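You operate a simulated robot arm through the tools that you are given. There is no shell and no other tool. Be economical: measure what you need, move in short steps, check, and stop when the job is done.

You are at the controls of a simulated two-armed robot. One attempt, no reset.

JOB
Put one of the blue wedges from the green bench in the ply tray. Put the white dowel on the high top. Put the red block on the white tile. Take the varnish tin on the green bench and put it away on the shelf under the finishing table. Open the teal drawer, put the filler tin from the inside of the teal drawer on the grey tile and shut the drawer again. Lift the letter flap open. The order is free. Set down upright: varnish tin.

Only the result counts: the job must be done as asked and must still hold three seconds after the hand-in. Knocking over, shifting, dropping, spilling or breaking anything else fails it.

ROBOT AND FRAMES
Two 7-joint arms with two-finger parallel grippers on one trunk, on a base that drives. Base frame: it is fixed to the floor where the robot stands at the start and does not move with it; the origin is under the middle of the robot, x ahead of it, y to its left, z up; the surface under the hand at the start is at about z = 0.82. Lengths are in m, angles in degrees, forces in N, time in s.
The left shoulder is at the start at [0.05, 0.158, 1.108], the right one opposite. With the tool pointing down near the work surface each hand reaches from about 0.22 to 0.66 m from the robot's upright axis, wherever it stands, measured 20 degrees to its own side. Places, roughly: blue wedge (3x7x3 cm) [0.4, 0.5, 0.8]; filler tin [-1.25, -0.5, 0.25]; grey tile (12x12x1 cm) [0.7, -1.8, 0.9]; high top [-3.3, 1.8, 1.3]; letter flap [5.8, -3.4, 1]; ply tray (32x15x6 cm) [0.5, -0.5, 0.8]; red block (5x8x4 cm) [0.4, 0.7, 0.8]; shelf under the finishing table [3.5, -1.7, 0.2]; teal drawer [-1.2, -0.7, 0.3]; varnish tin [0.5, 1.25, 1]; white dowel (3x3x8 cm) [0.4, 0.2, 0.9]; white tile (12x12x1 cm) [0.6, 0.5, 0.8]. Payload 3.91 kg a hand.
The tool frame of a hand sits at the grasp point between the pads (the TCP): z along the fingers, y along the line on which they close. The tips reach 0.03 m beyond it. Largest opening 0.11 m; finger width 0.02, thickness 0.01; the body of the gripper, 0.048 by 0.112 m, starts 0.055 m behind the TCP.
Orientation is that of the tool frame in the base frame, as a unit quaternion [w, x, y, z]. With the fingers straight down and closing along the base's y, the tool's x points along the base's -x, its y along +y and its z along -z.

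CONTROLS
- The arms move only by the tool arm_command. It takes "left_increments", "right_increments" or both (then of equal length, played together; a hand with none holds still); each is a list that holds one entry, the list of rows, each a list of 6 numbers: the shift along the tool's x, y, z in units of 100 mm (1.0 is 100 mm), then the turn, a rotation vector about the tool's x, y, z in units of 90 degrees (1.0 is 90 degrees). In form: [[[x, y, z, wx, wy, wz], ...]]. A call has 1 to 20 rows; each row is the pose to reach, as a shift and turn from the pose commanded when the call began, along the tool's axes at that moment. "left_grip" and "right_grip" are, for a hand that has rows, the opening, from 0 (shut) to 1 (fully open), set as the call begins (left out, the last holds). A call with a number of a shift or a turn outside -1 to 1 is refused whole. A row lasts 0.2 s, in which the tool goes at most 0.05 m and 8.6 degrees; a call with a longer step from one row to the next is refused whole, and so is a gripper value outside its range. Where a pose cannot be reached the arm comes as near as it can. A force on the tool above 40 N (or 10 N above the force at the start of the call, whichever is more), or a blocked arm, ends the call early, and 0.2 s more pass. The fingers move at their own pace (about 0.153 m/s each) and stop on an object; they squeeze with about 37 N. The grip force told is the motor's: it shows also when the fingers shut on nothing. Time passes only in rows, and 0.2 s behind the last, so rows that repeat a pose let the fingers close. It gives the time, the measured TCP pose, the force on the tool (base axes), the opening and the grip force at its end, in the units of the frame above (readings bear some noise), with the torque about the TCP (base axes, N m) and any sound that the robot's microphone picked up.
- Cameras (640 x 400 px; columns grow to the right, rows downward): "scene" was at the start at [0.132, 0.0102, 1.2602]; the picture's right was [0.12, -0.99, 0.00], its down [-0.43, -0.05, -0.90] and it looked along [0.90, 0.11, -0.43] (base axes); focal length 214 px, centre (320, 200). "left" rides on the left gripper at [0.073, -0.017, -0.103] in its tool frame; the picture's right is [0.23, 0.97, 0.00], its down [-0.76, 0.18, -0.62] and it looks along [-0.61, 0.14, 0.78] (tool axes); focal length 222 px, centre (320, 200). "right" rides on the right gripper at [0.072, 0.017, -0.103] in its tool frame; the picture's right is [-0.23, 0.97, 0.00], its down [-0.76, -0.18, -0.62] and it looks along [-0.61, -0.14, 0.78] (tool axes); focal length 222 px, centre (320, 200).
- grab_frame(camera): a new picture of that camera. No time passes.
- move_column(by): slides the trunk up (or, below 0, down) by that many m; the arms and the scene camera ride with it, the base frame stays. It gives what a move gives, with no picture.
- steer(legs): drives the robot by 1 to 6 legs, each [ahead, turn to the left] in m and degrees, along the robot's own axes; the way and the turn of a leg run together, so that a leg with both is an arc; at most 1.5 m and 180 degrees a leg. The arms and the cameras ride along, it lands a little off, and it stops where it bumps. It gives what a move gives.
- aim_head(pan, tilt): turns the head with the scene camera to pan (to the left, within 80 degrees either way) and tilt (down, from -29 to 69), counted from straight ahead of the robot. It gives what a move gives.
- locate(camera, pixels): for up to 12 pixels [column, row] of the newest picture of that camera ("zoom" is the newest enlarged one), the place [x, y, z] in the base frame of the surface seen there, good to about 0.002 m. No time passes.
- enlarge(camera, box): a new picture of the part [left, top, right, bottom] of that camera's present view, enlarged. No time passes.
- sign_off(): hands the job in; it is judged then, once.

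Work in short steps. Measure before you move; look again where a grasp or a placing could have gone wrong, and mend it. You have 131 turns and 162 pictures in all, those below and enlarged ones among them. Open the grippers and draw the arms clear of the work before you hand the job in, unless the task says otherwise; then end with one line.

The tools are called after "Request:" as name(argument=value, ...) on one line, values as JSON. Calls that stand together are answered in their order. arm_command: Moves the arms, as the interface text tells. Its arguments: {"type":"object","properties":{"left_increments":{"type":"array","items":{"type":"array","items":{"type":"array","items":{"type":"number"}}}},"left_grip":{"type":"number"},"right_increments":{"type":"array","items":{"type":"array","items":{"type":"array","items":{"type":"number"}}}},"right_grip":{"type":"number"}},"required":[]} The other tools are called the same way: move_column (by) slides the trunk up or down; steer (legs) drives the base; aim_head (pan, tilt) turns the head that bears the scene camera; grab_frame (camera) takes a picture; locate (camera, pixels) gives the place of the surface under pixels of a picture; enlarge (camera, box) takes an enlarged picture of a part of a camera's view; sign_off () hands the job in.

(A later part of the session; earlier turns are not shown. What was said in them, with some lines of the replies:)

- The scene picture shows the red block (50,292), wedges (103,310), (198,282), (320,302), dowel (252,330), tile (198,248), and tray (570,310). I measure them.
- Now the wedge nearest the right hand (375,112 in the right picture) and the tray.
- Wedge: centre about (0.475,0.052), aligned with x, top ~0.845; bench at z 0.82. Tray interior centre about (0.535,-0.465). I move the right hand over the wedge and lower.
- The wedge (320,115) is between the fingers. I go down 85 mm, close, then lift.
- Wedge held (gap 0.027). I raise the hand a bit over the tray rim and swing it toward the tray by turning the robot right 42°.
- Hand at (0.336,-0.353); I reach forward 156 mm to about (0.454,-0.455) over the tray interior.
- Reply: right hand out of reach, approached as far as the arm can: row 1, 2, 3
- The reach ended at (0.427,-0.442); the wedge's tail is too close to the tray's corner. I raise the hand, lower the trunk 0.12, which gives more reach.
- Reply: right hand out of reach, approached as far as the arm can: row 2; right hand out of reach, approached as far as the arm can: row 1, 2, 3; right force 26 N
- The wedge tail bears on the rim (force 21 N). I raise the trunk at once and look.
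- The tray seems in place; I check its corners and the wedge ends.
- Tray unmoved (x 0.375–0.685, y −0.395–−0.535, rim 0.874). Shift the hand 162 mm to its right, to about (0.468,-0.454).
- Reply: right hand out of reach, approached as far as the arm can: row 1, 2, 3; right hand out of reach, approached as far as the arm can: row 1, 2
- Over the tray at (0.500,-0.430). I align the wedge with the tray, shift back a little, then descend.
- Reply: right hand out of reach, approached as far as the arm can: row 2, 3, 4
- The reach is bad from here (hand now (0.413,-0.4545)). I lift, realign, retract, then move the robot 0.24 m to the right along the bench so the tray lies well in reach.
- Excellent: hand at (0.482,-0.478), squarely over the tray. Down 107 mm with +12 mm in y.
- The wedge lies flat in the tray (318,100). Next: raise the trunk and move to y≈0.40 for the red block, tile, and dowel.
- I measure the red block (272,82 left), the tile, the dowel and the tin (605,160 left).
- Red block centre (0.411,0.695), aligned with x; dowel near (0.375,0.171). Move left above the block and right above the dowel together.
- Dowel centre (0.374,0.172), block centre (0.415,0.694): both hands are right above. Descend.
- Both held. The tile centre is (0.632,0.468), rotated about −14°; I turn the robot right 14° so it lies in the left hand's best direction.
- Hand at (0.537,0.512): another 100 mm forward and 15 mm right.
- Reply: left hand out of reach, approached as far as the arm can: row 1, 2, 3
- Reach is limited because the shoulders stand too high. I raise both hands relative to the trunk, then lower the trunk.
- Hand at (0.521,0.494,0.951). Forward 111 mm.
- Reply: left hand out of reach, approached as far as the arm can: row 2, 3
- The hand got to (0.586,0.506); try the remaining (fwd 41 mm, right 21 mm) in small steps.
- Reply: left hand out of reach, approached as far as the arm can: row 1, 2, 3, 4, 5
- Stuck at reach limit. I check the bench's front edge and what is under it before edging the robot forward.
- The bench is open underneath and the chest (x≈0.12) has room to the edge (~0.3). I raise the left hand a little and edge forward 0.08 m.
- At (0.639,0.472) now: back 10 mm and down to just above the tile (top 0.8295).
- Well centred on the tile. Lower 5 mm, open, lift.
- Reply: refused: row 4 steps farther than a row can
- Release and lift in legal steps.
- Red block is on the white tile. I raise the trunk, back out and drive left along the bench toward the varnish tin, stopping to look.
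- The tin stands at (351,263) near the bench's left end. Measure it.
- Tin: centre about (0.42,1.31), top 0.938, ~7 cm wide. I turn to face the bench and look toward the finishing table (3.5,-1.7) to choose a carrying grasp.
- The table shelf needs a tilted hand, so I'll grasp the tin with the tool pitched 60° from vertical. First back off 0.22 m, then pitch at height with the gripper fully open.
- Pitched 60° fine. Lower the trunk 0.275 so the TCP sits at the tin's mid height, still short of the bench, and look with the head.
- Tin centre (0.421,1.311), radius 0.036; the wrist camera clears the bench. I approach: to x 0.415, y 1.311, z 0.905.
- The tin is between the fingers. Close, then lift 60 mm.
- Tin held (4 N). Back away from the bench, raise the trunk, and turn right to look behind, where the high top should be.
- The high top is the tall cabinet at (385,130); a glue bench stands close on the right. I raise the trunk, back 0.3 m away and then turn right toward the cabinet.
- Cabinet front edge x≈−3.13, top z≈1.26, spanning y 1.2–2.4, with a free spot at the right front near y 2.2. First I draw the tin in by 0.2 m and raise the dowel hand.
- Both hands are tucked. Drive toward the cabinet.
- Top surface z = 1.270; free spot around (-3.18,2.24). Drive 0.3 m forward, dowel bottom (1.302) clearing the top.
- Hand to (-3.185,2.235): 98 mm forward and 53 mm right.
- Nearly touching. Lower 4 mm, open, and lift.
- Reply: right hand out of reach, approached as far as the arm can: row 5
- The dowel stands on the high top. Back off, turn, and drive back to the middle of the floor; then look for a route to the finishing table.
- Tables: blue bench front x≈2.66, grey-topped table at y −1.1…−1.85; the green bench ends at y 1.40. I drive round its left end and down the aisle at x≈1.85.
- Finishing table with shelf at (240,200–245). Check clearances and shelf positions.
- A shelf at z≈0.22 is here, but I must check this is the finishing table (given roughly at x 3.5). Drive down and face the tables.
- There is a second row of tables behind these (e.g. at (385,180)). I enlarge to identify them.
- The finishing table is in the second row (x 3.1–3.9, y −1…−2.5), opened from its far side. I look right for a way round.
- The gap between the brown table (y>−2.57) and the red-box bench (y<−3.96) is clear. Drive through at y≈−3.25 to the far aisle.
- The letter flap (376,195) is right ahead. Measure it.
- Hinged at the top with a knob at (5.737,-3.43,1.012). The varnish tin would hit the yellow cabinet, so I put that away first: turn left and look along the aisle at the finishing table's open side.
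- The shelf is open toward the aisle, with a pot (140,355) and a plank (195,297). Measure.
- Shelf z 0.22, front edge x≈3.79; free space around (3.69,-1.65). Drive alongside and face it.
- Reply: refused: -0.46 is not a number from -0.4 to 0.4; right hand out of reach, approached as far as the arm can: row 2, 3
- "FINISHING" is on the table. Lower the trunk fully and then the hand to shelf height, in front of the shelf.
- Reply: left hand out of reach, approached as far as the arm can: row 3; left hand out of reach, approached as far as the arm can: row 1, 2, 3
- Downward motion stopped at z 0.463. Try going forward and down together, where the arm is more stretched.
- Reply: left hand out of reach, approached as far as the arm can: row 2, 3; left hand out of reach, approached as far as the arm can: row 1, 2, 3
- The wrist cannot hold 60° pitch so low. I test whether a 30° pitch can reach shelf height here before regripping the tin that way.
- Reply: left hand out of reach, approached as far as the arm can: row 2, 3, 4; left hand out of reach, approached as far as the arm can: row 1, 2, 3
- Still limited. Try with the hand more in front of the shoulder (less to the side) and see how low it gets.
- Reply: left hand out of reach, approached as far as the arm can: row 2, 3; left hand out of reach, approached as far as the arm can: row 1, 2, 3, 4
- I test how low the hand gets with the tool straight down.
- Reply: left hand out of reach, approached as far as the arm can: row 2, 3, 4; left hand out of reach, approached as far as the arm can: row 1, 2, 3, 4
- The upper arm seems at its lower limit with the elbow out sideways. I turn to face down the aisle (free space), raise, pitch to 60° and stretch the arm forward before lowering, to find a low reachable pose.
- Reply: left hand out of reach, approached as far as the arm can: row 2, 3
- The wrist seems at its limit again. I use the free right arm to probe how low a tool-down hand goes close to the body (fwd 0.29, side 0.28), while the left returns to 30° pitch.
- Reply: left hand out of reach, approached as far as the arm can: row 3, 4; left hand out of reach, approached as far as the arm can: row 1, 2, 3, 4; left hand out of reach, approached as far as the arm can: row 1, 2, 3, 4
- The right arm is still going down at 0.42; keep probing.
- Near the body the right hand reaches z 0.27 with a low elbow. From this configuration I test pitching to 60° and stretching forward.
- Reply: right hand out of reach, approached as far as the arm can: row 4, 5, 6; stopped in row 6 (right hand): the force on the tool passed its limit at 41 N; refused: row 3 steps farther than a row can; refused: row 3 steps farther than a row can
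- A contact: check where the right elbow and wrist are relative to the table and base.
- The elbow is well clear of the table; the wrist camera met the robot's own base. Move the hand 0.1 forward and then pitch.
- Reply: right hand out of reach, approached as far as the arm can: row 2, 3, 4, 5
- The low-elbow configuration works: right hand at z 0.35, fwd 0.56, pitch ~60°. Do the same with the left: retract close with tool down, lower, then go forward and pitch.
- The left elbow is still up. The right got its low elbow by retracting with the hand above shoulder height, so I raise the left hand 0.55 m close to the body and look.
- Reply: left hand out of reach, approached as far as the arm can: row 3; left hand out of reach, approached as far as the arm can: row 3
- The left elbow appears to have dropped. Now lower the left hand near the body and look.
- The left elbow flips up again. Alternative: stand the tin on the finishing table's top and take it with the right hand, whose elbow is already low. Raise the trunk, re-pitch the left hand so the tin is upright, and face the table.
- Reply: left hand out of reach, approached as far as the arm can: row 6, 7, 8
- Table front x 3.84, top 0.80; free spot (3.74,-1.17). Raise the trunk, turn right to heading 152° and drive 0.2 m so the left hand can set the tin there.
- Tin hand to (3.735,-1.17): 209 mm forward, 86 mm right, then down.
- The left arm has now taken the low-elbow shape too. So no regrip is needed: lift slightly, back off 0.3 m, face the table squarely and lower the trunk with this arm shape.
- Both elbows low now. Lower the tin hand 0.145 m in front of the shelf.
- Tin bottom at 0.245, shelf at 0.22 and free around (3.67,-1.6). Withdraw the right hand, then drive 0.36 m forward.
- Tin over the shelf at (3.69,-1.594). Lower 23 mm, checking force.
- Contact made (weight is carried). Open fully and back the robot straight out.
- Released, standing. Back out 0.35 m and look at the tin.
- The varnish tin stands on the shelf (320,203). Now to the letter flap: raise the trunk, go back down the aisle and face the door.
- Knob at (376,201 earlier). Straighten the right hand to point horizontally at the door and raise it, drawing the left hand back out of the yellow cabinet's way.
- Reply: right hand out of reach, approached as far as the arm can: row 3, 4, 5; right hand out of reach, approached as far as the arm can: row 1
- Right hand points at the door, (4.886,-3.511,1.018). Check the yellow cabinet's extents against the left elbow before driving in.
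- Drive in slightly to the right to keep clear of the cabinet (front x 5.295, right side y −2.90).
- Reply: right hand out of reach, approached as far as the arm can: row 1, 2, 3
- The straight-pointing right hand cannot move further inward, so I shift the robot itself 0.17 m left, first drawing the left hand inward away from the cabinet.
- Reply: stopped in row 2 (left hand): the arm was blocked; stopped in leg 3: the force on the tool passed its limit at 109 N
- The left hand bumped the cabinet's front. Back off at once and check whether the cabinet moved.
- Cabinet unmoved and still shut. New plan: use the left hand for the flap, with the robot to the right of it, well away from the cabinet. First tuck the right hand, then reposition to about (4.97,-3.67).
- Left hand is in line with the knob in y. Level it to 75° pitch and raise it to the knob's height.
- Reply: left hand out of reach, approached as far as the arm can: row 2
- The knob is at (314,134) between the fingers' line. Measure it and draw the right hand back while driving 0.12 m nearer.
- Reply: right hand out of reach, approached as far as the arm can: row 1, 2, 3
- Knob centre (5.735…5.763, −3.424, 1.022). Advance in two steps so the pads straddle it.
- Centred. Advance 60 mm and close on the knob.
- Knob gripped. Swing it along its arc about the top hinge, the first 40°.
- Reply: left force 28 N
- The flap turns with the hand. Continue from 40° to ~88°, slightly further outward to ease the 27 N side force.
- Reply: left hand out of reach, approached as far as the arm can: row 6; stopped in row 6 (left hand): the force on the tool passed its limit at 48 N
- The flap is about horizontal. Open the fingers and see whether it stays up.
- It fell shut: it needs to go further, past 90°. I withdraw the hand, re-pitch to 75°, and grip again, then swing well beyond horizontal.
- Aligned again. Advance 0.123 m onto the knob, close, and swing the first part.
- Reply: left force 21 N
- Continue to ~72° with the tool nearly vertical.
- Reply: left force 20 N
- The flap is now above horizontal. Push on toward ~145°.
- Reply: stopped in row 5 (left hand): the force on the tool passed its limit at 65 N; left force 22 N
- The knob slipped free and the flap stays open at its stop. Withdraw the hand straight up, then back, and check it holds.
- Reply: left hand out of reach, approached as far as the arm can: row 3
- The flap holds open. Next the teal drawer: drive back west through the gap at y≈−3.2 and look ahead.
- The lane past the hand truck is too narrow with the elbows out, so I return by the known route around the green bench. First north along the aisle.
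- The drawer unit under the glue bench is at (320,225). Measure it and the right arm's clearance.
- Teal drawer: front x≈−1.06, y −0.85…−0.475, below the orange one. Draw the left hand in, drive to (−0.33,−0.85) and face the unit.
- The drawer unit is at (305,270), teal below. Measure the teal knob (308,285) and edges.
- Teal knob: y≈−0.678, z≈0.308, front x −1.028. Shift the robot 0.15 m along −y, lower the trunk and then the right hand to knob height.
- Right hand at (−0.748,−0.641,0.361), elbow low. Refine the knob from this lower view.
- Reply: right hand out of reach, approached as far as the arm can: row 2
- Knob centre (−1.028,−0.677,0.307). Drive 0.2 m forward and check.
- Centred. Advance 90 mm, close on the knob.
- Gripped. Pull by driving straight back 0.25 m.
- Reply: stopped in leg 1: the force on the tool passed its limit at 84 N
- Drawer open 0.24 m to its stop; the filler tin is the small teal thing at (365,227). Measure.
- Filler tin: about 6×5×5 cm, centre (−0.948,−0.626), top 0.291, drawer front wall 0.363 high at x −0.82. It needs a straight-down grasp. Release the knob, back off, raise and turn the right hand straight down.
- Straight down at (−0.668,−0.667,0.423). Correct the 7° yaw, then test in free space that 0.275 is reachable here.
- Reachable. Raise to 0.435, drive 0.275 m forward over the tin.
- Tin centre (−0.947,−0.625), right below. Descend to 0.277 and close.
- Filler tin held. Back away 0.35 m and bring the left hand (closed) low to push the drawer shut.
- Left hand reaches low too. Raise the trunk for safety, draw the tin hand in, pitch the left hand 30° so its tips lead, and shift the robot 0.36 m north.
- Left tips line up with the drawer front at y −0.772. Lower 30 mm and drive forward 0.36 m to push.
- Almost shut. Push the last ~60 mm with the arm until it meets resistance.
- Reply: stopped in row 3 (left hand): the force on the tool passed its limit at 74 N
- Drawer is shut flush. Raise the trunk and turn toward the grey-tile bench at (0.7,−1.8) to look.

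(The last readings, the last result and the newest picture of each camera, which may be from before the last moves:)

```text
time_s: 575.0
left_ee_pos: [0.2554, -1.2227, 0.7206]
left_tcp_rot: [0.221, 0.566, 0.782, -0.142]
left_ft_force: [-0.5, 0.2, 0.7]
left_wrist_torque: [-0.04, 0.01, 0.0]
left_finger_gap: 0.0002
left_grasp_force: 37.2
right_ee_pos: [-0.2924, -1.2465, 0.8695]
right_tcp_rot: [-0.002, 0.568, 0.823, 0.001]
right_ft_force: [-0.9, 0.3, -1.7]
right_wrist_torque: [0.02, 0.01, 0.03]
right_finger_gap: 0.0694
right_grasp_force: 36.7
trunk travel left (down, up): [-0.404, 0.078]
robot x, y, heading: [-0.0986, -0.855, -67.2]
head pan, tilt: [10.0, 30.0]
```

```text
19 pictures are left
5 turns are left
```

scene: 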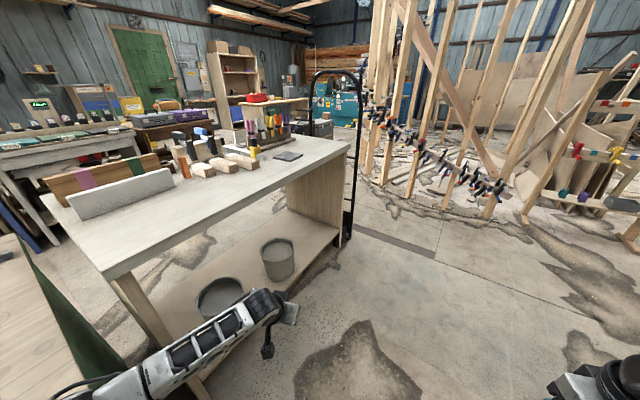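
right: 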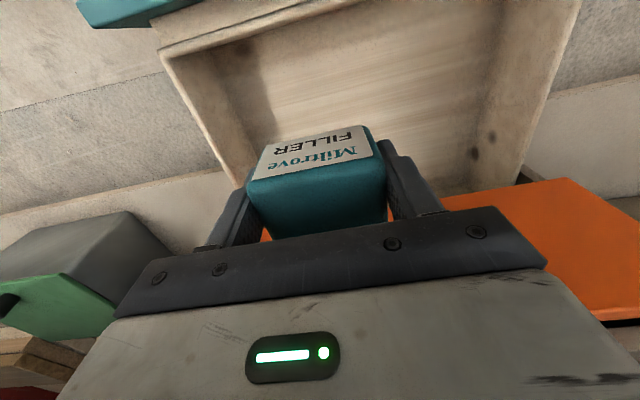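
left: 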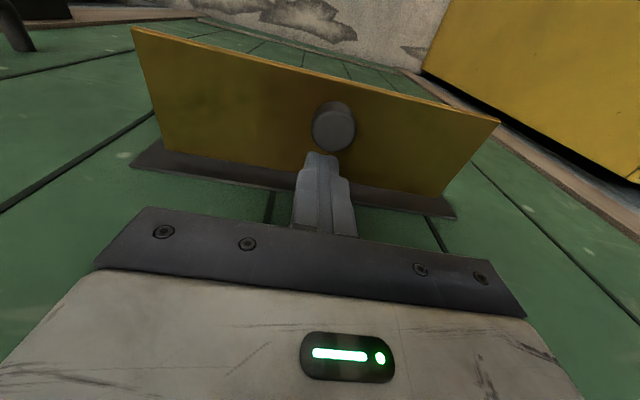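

Only 5 turns remain, so I batch: measure the grey tile (288,156) and the bench edge, raise trunk and tin hand, tuck the left hand, extend the right, and drive to a waypoint west of the tile at (−0.1,−1.8) facing 33.7°.

Request:
locate(camera="scene", pixels=[[288, 156], [273, 157], [288, 151], [302, 155], [288, 161], [320, 162], [250, 198], [300, 168], [180, 240], [270, 175], [348, 148], [255, 150]])

Request:
move_column(by=0.076)

Request:
arm_command(left_increments=[[[0.29, 0, -0.17, 0, 0, 0], [0.58, 0, -0.33, 0, 0, 0], [0.87, 0, -0.5, 0, 0, 0]]], right_increments=[[[0, 0, -0.3, 0, 0, 0], [0, 0, -0.6, 0, 0, 0], [0, 0, -0.9, 0, 0, 0]]])

Request:
arm_command(left_increments=[[[0.29, 0, -0.17, 0, 0, 0], [0.58, 0, -0.33, 0, 0, 0], [0.87, 0, -0.5, 0, 0, 0]]], right_increments=[[[-0.3, 0, 0, 0, 0, 0], [-0.65, 0, 0, 0, 0, 0], [-1, 0, 0, 0, 0, 0]]])

Request:
arm_command(right_increments=[[[-0.3, 0, 0, 0, 0, 0], [-0.65, 0, 0, 0, 0, 0], [-1, 0, 0, 0, 0, 0]]])

Request:
steer(legs=[[0, -22.8], [0.945, 0], [0, 123.7]])

Request:
aim_head(pan=-30, tilt=30)

Request:
grab_frame(camera="scene")

Request:
grab_frame(camera="right")

```text
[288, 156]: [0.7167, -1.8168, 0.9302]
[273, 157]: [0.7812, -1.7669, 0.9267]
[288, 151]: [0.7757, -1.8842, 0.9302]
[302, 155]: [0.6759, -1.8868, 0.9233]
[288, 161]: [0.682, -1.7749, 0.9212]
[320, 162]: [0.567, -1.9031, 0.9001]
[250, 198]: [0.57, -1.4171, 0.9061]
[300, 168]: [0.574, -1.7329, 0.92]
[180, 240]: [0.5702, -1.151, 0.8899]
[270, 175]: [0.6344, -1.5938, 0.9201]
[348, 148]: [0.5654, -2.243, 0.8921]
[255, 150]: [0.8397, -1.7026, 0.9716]
```

```text
time_s: 576.1
left_ee_pos: [0.255, -1.2225, 0.7964]
left_tcp_rot: [0.22, 0.565, 0.782, -0.143]
left_ft_force: [-0.2, -0.5, -0.2]
left_wrist_torque: [0.01, 0.01, -0.01]
left_finger_gap: 0.0
left_grasp_force: 37.7
right_ee_pos: [-0.2939, -1.248, 0.9453]
right_tcp_rot: [-0.002, 0.567, 0.823, 0.0]
right_ft_force: [0.3, -0.2, -2.4]
right_wrist_torque: [-0.04, 0.0, 0.02]
right_finger_gap: 0.0696
right_grasp_force: 36.8
trunk travel left (down, up): [-0.48, 0.002]
robot x, y, heading: [-0.103, -0.8516, -66.8]
head pan, tilt: [10.0, 30.0]
```

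```text
time_s: 576.9
left_ee_pos: [0.2242, -1.1286, 0.7951]
left_tcp_rot: [0.222, 0.564, 0.782, -0.142]
left_ft_force: [0.8, -0.3, -0.6]
left_wrist_torque: [0.02, 0.0, 0.02]
left_finger_gap: 0.0003
left_grasp_force: 37.6
right_ee_pos: [-0.2944, -1.2452, 1.0335]
right_tcp_rot: [-0.002, 0.567, 0.823, 0.0]
right_ft_force: [-0.2, 0.2, -1.0]
right_wrist_torque: [0.0, 0.01, -0.02]
right_finger_gap: 0.0696
right_grasp_force: 37.2
trunk travel left (down, up): [-0.48, 0.002]
robot x, y, heading: [-0.0985, -0.8521, -67.2]
head pan, tilt: [10.0, 30.0]
```

```text
time_s: 577.7
left_ee_pos: [0.1901, -1.0327, 0.7953]
left_tcp_rot: [0.221, 0.565, 0.782, -0.142]
left_ft_force: [0.0, -1.4, 0.3]
left_wrist_torque: [0.03, -0.01, -0.01]
left_finger_gap: 0.0
left_grasp_force: 38.0
right_ee_pos: [-0.2568, -1.3388, 1.0367]
right_tcp_rot: [-0.002, 0.568, 0.823, 0.001]
right_ft_force: [0.2, -0.6, -2.1]
right_wrist_torque: [0.0, -0.01, 0.0]
right_finger_gap: 0.0698
right_grasp_force: 37.2
trunk travel left (down, up): [-0.48, 0.002]
robot x, y, heading: [-0.0998, -0.8507, -67.3]
head pan, tilt: [10.0, 30.0]
```

```text
time_s: 578.5
left_ee_pos: [0.1914, -1.0338, 0.7937]
left_tcp_rot: [0.221, 0.565, 0.782, -0.142]
left_ft_force: [0.9, 0.2, -1.0]
left_wrist_torque: [-0.03, 0.04, -0.01]
left_finger_gap: 0.0
left_grasp_force: 37.4
right_ee_pos: [-0.2224, -1.4341, 1.0352]
right_tcp_rot: [-0.004, 0.568, 0.823, 0.0]
right_ft_force: [-0.7, -0.5, -2.0]
right_wrist_torque: [0.02, -0.01, 0.01]
right_finger_gap: 0.0696
right_grasp_force: 37.0
trunk travel left (down, up): [-0.48, 0.002]
robot x, y, heading: [-0.0979, -0.8516, -66.9]
head pan, tilt: [10.0, 30.0]
```

```text
time_s: 589.9
left_ee_pos: [0.0317, -1.502, 0.7946]
left_tcp_rot: [0.25, -0.244, 0.933, 0.08]
left_ft_force: [-0.7, 0.1, 0.5]
left_wrist_torque: [0.02, 0.0, -0.01]
left_finger_gap: 0.0
left_grasp_force: 37.7
right_ee_pos: [0.5038, -1.8296, 1.0374]
right_tcp_rot: [-0.001, -0.274, 0.962, -0.001]
right_ft_force: [-0.8, 0.9, -1.2]
right_wrist_torque: [-0.03, 0.0, -0.02]
right_finger_gap: 0.0696
right_grasp_force: 36.6
trunk travel left (down, up): [-0.48, 0.002]
robot x, y, heading: [-0.0876, -1.8222, 34.0]
head pan, tilt: [10.0, 30.0]
```

```text
time_s: 591.0
left_ee_pos: [0.0313, -1.5014, 0.7945]
left_tcp_rot: [0.25, -0.245, 0.933, 0.08]
left_ft_force: [-0.1, -1.1, -0.1]
left_wrist_torque: [-0.01, 0.0, 0.0]
left_finger_gap: 0.0
left_grasp_force: 37.7
right_ee_pos: [0.505, -1.8302, 1.0362]
right_tcp_rot: [-0.001, -0.274, 0.962, -0.001]
right_ft_force: [-0.1, 0.7, -1.2]
right_wrist_torque: [-0.03, 0.03, -0.01]
right_finger_gap: 0.0699
right_grasp_force: 36.2
trunk travel left (down, up): [-0.48, 0.002]
robot x, y, heading: [-0.0883, -1.8222, 33.9]
head pan, tilt: [-30.0, 30.0]
```

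```text
18 pictures are left
```

scene: 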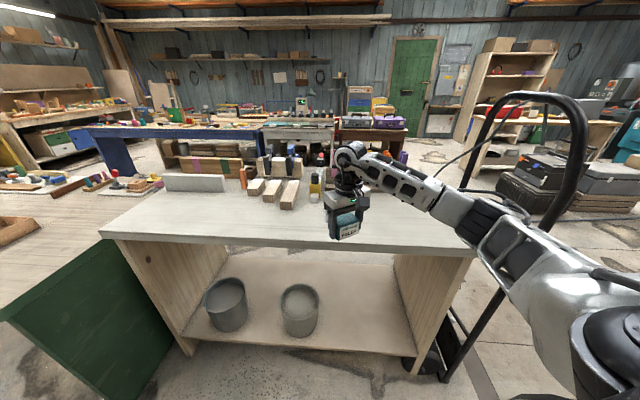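

```text
17 pictures are left
4 turns are left
```

right: 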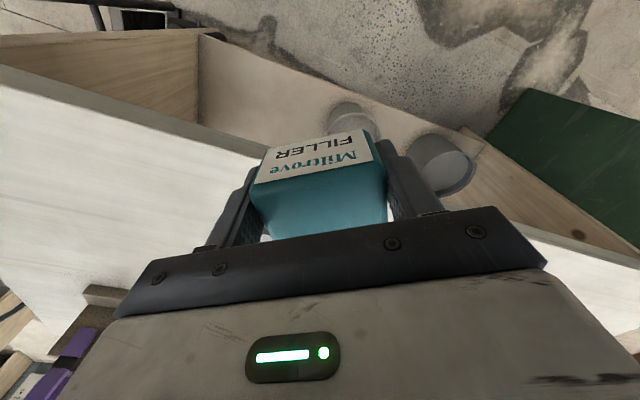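

Tile centre ≈(0.729,−1.826), top 0.930; bench edge x 0.57. The hand is at (0.505,−1.830): shift the robot 0.224 m east and read where it lands.

Request:
steer(legs=[[0, -33.9], [0.224, 0], [0, 33.9]])

Request:
grab_frame(camera="scene")

Request:
enlarge(camera="scene", box=[280, 140, 460, 280])

Request:
grab_frame(camera="right")

Request:
locate(camera="right", pixels=[[230, 150], [220, 120], [420, 140], [420, 120], [320, 90], [320, 110], [250, 110], [400, 100], [320, 70], [200, 100], [450, 110], [280, 100]])

```text
time_s: 596.0
left_ee_pos: [0.2595, -1.5063, 0.7937]
left_tcp_rot: [0.25, -0.239, 0.935, 0.079]
left_ft_force: [0.0, -0.7, 0.7]
left_wrist_torque: [0.02, 0.0, -0.01]
left_finger_gap: 0.0
left_grasp_force: 38.3
right_ee_pos: [0.7279, -1.8408, 1.037]
right_tcp_rot: [-0.002, -0.268, 0.963, -0.001]
right_ft_force: [0.7, -0.1, -1.3]
right_wrist_torque: [0.01, 0.01, -0.03]
right_finger_gap: 0.0695
right_grasp_force: 36.9
trunk travel left (down, up): [-0.48, 0.002]
robot x, y, heading: [0.1349, -1.8243, 33.3]
head pan, tilt: [-30.0, 30.0]
```

```text
16 pictures are left
```

scene: 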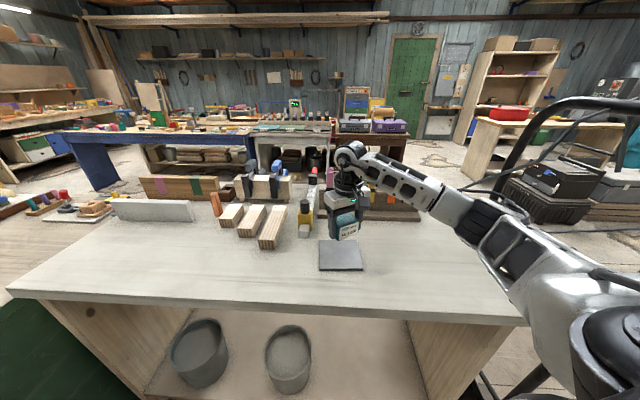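

```text
2.86 times, centred on (370, 210) of scene
```

zoom: 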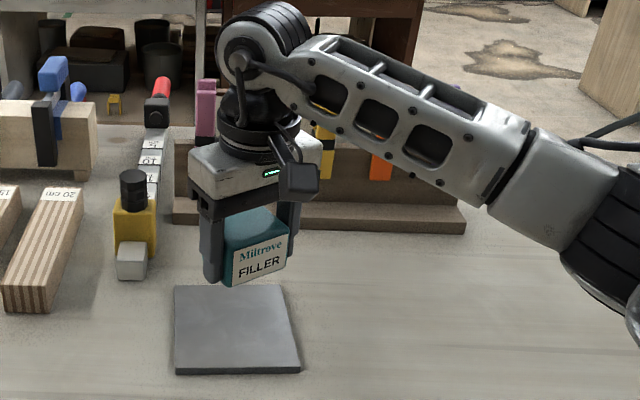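

```text
14 pictures are left
```

right: 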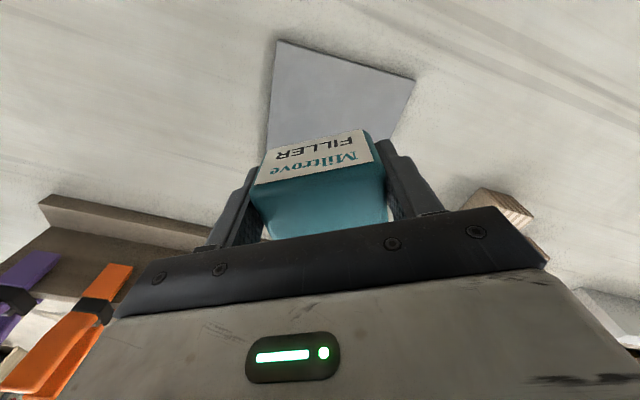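

```text
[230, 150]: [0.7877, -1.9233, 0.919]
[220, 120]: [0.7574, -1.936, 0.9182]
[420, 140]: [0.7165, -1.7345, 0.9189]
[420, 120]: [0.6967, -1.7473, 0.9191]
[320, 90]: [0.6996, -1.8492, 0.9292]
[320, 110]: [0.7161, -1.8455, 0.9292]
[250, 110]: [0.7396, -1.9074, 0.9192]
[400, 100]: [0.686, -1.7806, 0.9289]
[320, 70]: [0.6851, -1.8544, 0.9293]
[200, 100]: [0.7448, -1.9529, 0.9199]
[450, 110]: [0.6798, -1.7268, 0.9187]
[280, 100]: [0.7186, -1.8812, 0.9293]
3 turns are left
```

Hand at (0.728,−1.841), tile centre (0.729,−1.826): shift 15 mm, lower until the tin (34 mm below the TCP) rests on the tile (0.9295), release, lift, back off and look.

Request:
arm_command(right_increments=[[[-0.04, 0.07, 0.2, 0, 0, 0], [-0.08, 0.13, 0.45, 0, 0, 0], [-0.08, 0.13, 0.65, 0, 0, 0], [-0.08, 0.13, 0.7, 0, 0, 0]]])

Request:
arm_command(right_increments=[[[0, 0, 0.02, 0, 0, 0], [0, 0, 0.035, 0, 0, 0], [0, 0, 0.035, 0, 0, 0]]])

Request:
arm_command(right_increments=[[[0, 0, 0, 0, 0, 0], [0, 0, 0, 0, 0, 0], [0, 0, 0, 0, 0, 0], [0, 0, 0, 0, 0, 0]]], right_grip=1)

Request:
arm_command(right_increments=[[[0, 0, -0.2, 0, 0, 0], [0, 0, -0.5, 0, 0, 0], [0, 0, -0.8, 0, 0, 0], [0, 0, -1, 0, 0, 0]]])

Request:
grab_frame(camera="right")

Request:
steer(legs=[[-0.35, 0]])

Request:
grab_frame(camera="scene")

Request:
enlarge(camera="scene", box=[280, 140, 480, 290])

```text
time_s: 597.0
left_ee_pos: [0.259, -1.5058, 0.795]
left_tcp_rot: [0.251, -0.238, 0.935, 0.079]
left_ft_force: [-0.9, -0.3, 0.1]
left_wrist_torque: [0.0, 0.01, -0.01]
left_finger_gap: 0.0
left_grasp_force: 38.2
right_ee_pos: [0.7273, -1.826, 0.9676]
right_tcp_rot: [-0.002, -0.268, 0.963, -0.001]
right_ft_force: [-0.4, -0.5, -0.9]
right_wrist_torque: [-0.03, 0.03, 0.03]
right_finger_gap: 0.0695
right_grasp_force: 36.8
trunk travel left (down, up): [-0.48, 0.002]
robot x, y, heading: [0.1374, -1.8249, 33.3]
head pan, tilt: [-30.0, 30.0]
```

```text
time_s: 597.8
left_ee_pos: [0.2587, -1.507, 0.7938]
left_tcp_rot: [0.25, -0.238, 0.935, 0.077]
left_ft_force: [0.2, 0.8, -0.3]
left_wrist_torque: [-0.01, 0.02, 0.02]
left_finger_gap: 0.0001
left_grasp_force: 37.3
right_ee_pos: [0.7268, -1.8256, 0.9638]
right_tcp_rot: [-0.001, -0.268, 0.963, -0.002]
right_ft_force: [0.2, -0.4, -1.9]
right_wrist_torque: [-0.01, 0.03, 0.02]
right_finger_gap: 0.0695
right_grasp_force: 36.8
trunk travel left (down, up): [-0.48, 0.002]
robot x, y, heading: [0.1347, -1.8257, 33.3]
head pan, tilt: [-30.0, 30.0]
```

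```text
time_s: 598.8
left_ee_pos: [0.2595, -1.5064, 0.7938]
left_tcp_rot: [0.251, -0.238, 0.935, 0.078]
left_ft_force: [-0.3, -0.6, -0.6]
left_wrist_torque: [-0.05, -0.02, 0.02]
left_finger_gap: 0.0
left_grasp_force: 37.9
right_ee_pos: [0.7266, -1.8265, 0.9641]
right_tcp_rot: [-0.002, -0.268, 0.963, -0.002]
right_ft_force: [0.9, 0.5, 0.6]
right_wrist_torque: [0.0, -0.01, -0.03]
right_finger_gap: 0.1102
right_grasp_force: 0.1
trunk travel left (down, up): [-0.48, 0.002]
robot x, y, heading: [0.1299, -1.8258, 33.1]
head pan, tilt: [-30.0, 30.0]
```

```text
time_s: 599.8
left_ee_pos: [0.2597, -1.5073, 0.7933]
left_tcp_rot: [0.25, -0.239, 0.935, 0.079]
left_ft_force: [0.0, 0.0, 0.6]
left_wrist_torque: [-0.01, 0.02, 0.01]
left_finger_gap: 0.0
left_grasp_force: 38.2
right_ee_pos: [0.7262, -1.826, 1.0624]
right_tcp_rot: [-0.001, -0.268, 0.963, -0.001]
right_ft_force: [0.5, -0.2, -0.4]
right_wrist_torque: [0.04, 0.0, 0.0]
right_finger_gap: 0.1101
right_grasp_force: 0.1
trunk travel left (down, up): [-0.48, 0.002]
robot x, y, heading: [0.1317, -1.8225, 33.2]
head pan, tilt: [-30.0, 30.0]
```

```text
13 pictures are left
```

right: 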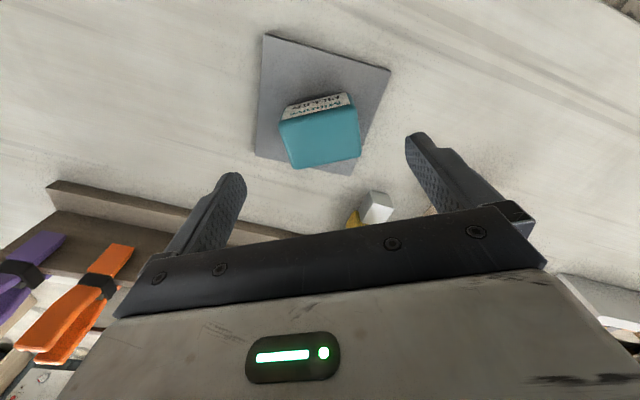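

```text
time_s: 602.1
left_ee_pos: [-0.0392, -1.7019, 0.7934]
left_tcp_rot: [0.252, -0.236, 0.935, 0.079]
left_ft_force: [-0.3, -0.4, -0.6]
left_wrist_torque: [-0.02, -0.01, -0.03]
left_finger_gap: 0.0
left_grasp_force: 37.5
right_ee_pos: [0.4267, -2.0236, 1.063]
right_tcp_rot: [-0.001, -0.266, 0.964, -0.002]
right_ft_force: [0.0, 0.1, 0.2]
right_wrist_torque: [0.02, 0.0, 0.0]
right_finger_gap: 0.1099
right_grasp_force: 0.0
trunk travel left (down, up): [-0.48, 0.002]
robot x, y, heading: [-0.1696, -2.0196, 33.0]
head pan, tilt: [-30.0, 30.0]
```

```text
12 pictures are left
```

scene: 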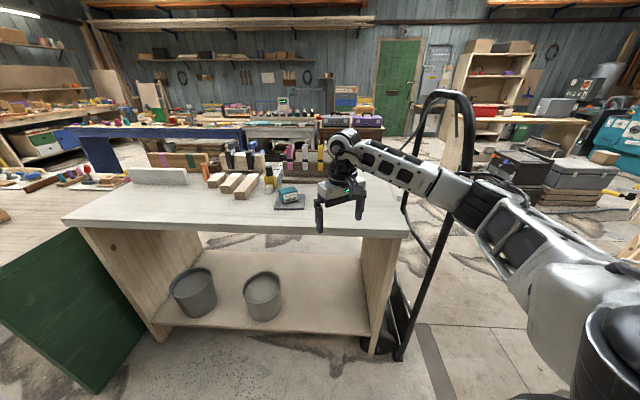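

```text
2.67 times, centred on (380, 215) of scene
2 turns are left
```

zoom: 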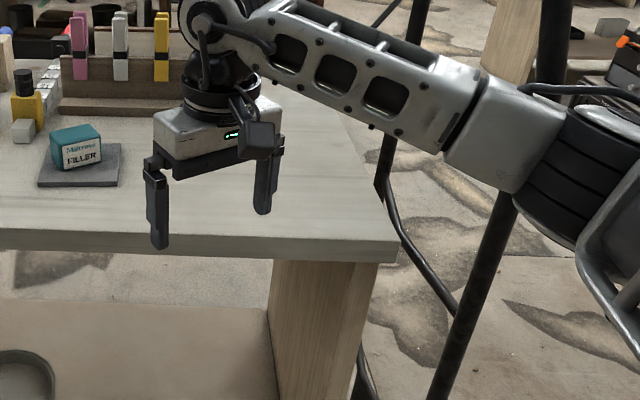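

The filler tin stands on the grey tile at (290,195) and the right hand is clear. I open the left gripper and hand in.

Request:
arm_command(left_increments=[[[0, 0, 0, 0, 0, 0], [0, 0, 0, 0, 0, 0], [0, 0, 0, 0, 0, 0]]], left_grip=0.8)

Request:
sign_off()

```text
time_s: 602.9
left_ee_pos: [-0.0396, -1.7019, 0.7931]
left_tcp_rot: [0.251, -0.237, 0.935, 0.079]
left_ft_force: [-0.2, 0.3, 1.5]
left_wrist_torque: [0.0, 0.01, 0.04]
left_finger_gap: 0.0881
left_grasp_force: 0.0
right_ee_pos: [0.4269, -2.0223, 1.0646]
right_tcp_rot: [-0.001, -0.266, 0.964, -0.001]
right_ft_force: [1.2, 0.7, 0.7]
right_wrist_torque: [0.02, -0.01, -0.05]
right_finger_gap: 0.11
right_grasp_force: 0.1
trunk travel left (down, up): [-0.48, 0.002]
robot x, y, heading: [-0.1667, -2.0194, 32.9]
head pan, tilt: [-30.0, 30.0]
```

```text
The job is handed in.
```

All six parts are done and handed in, each checked by camera right after it was finished; on the way the left hand bumped the yellow finishes cabinet (109 N), which measured unmoved and still shut.
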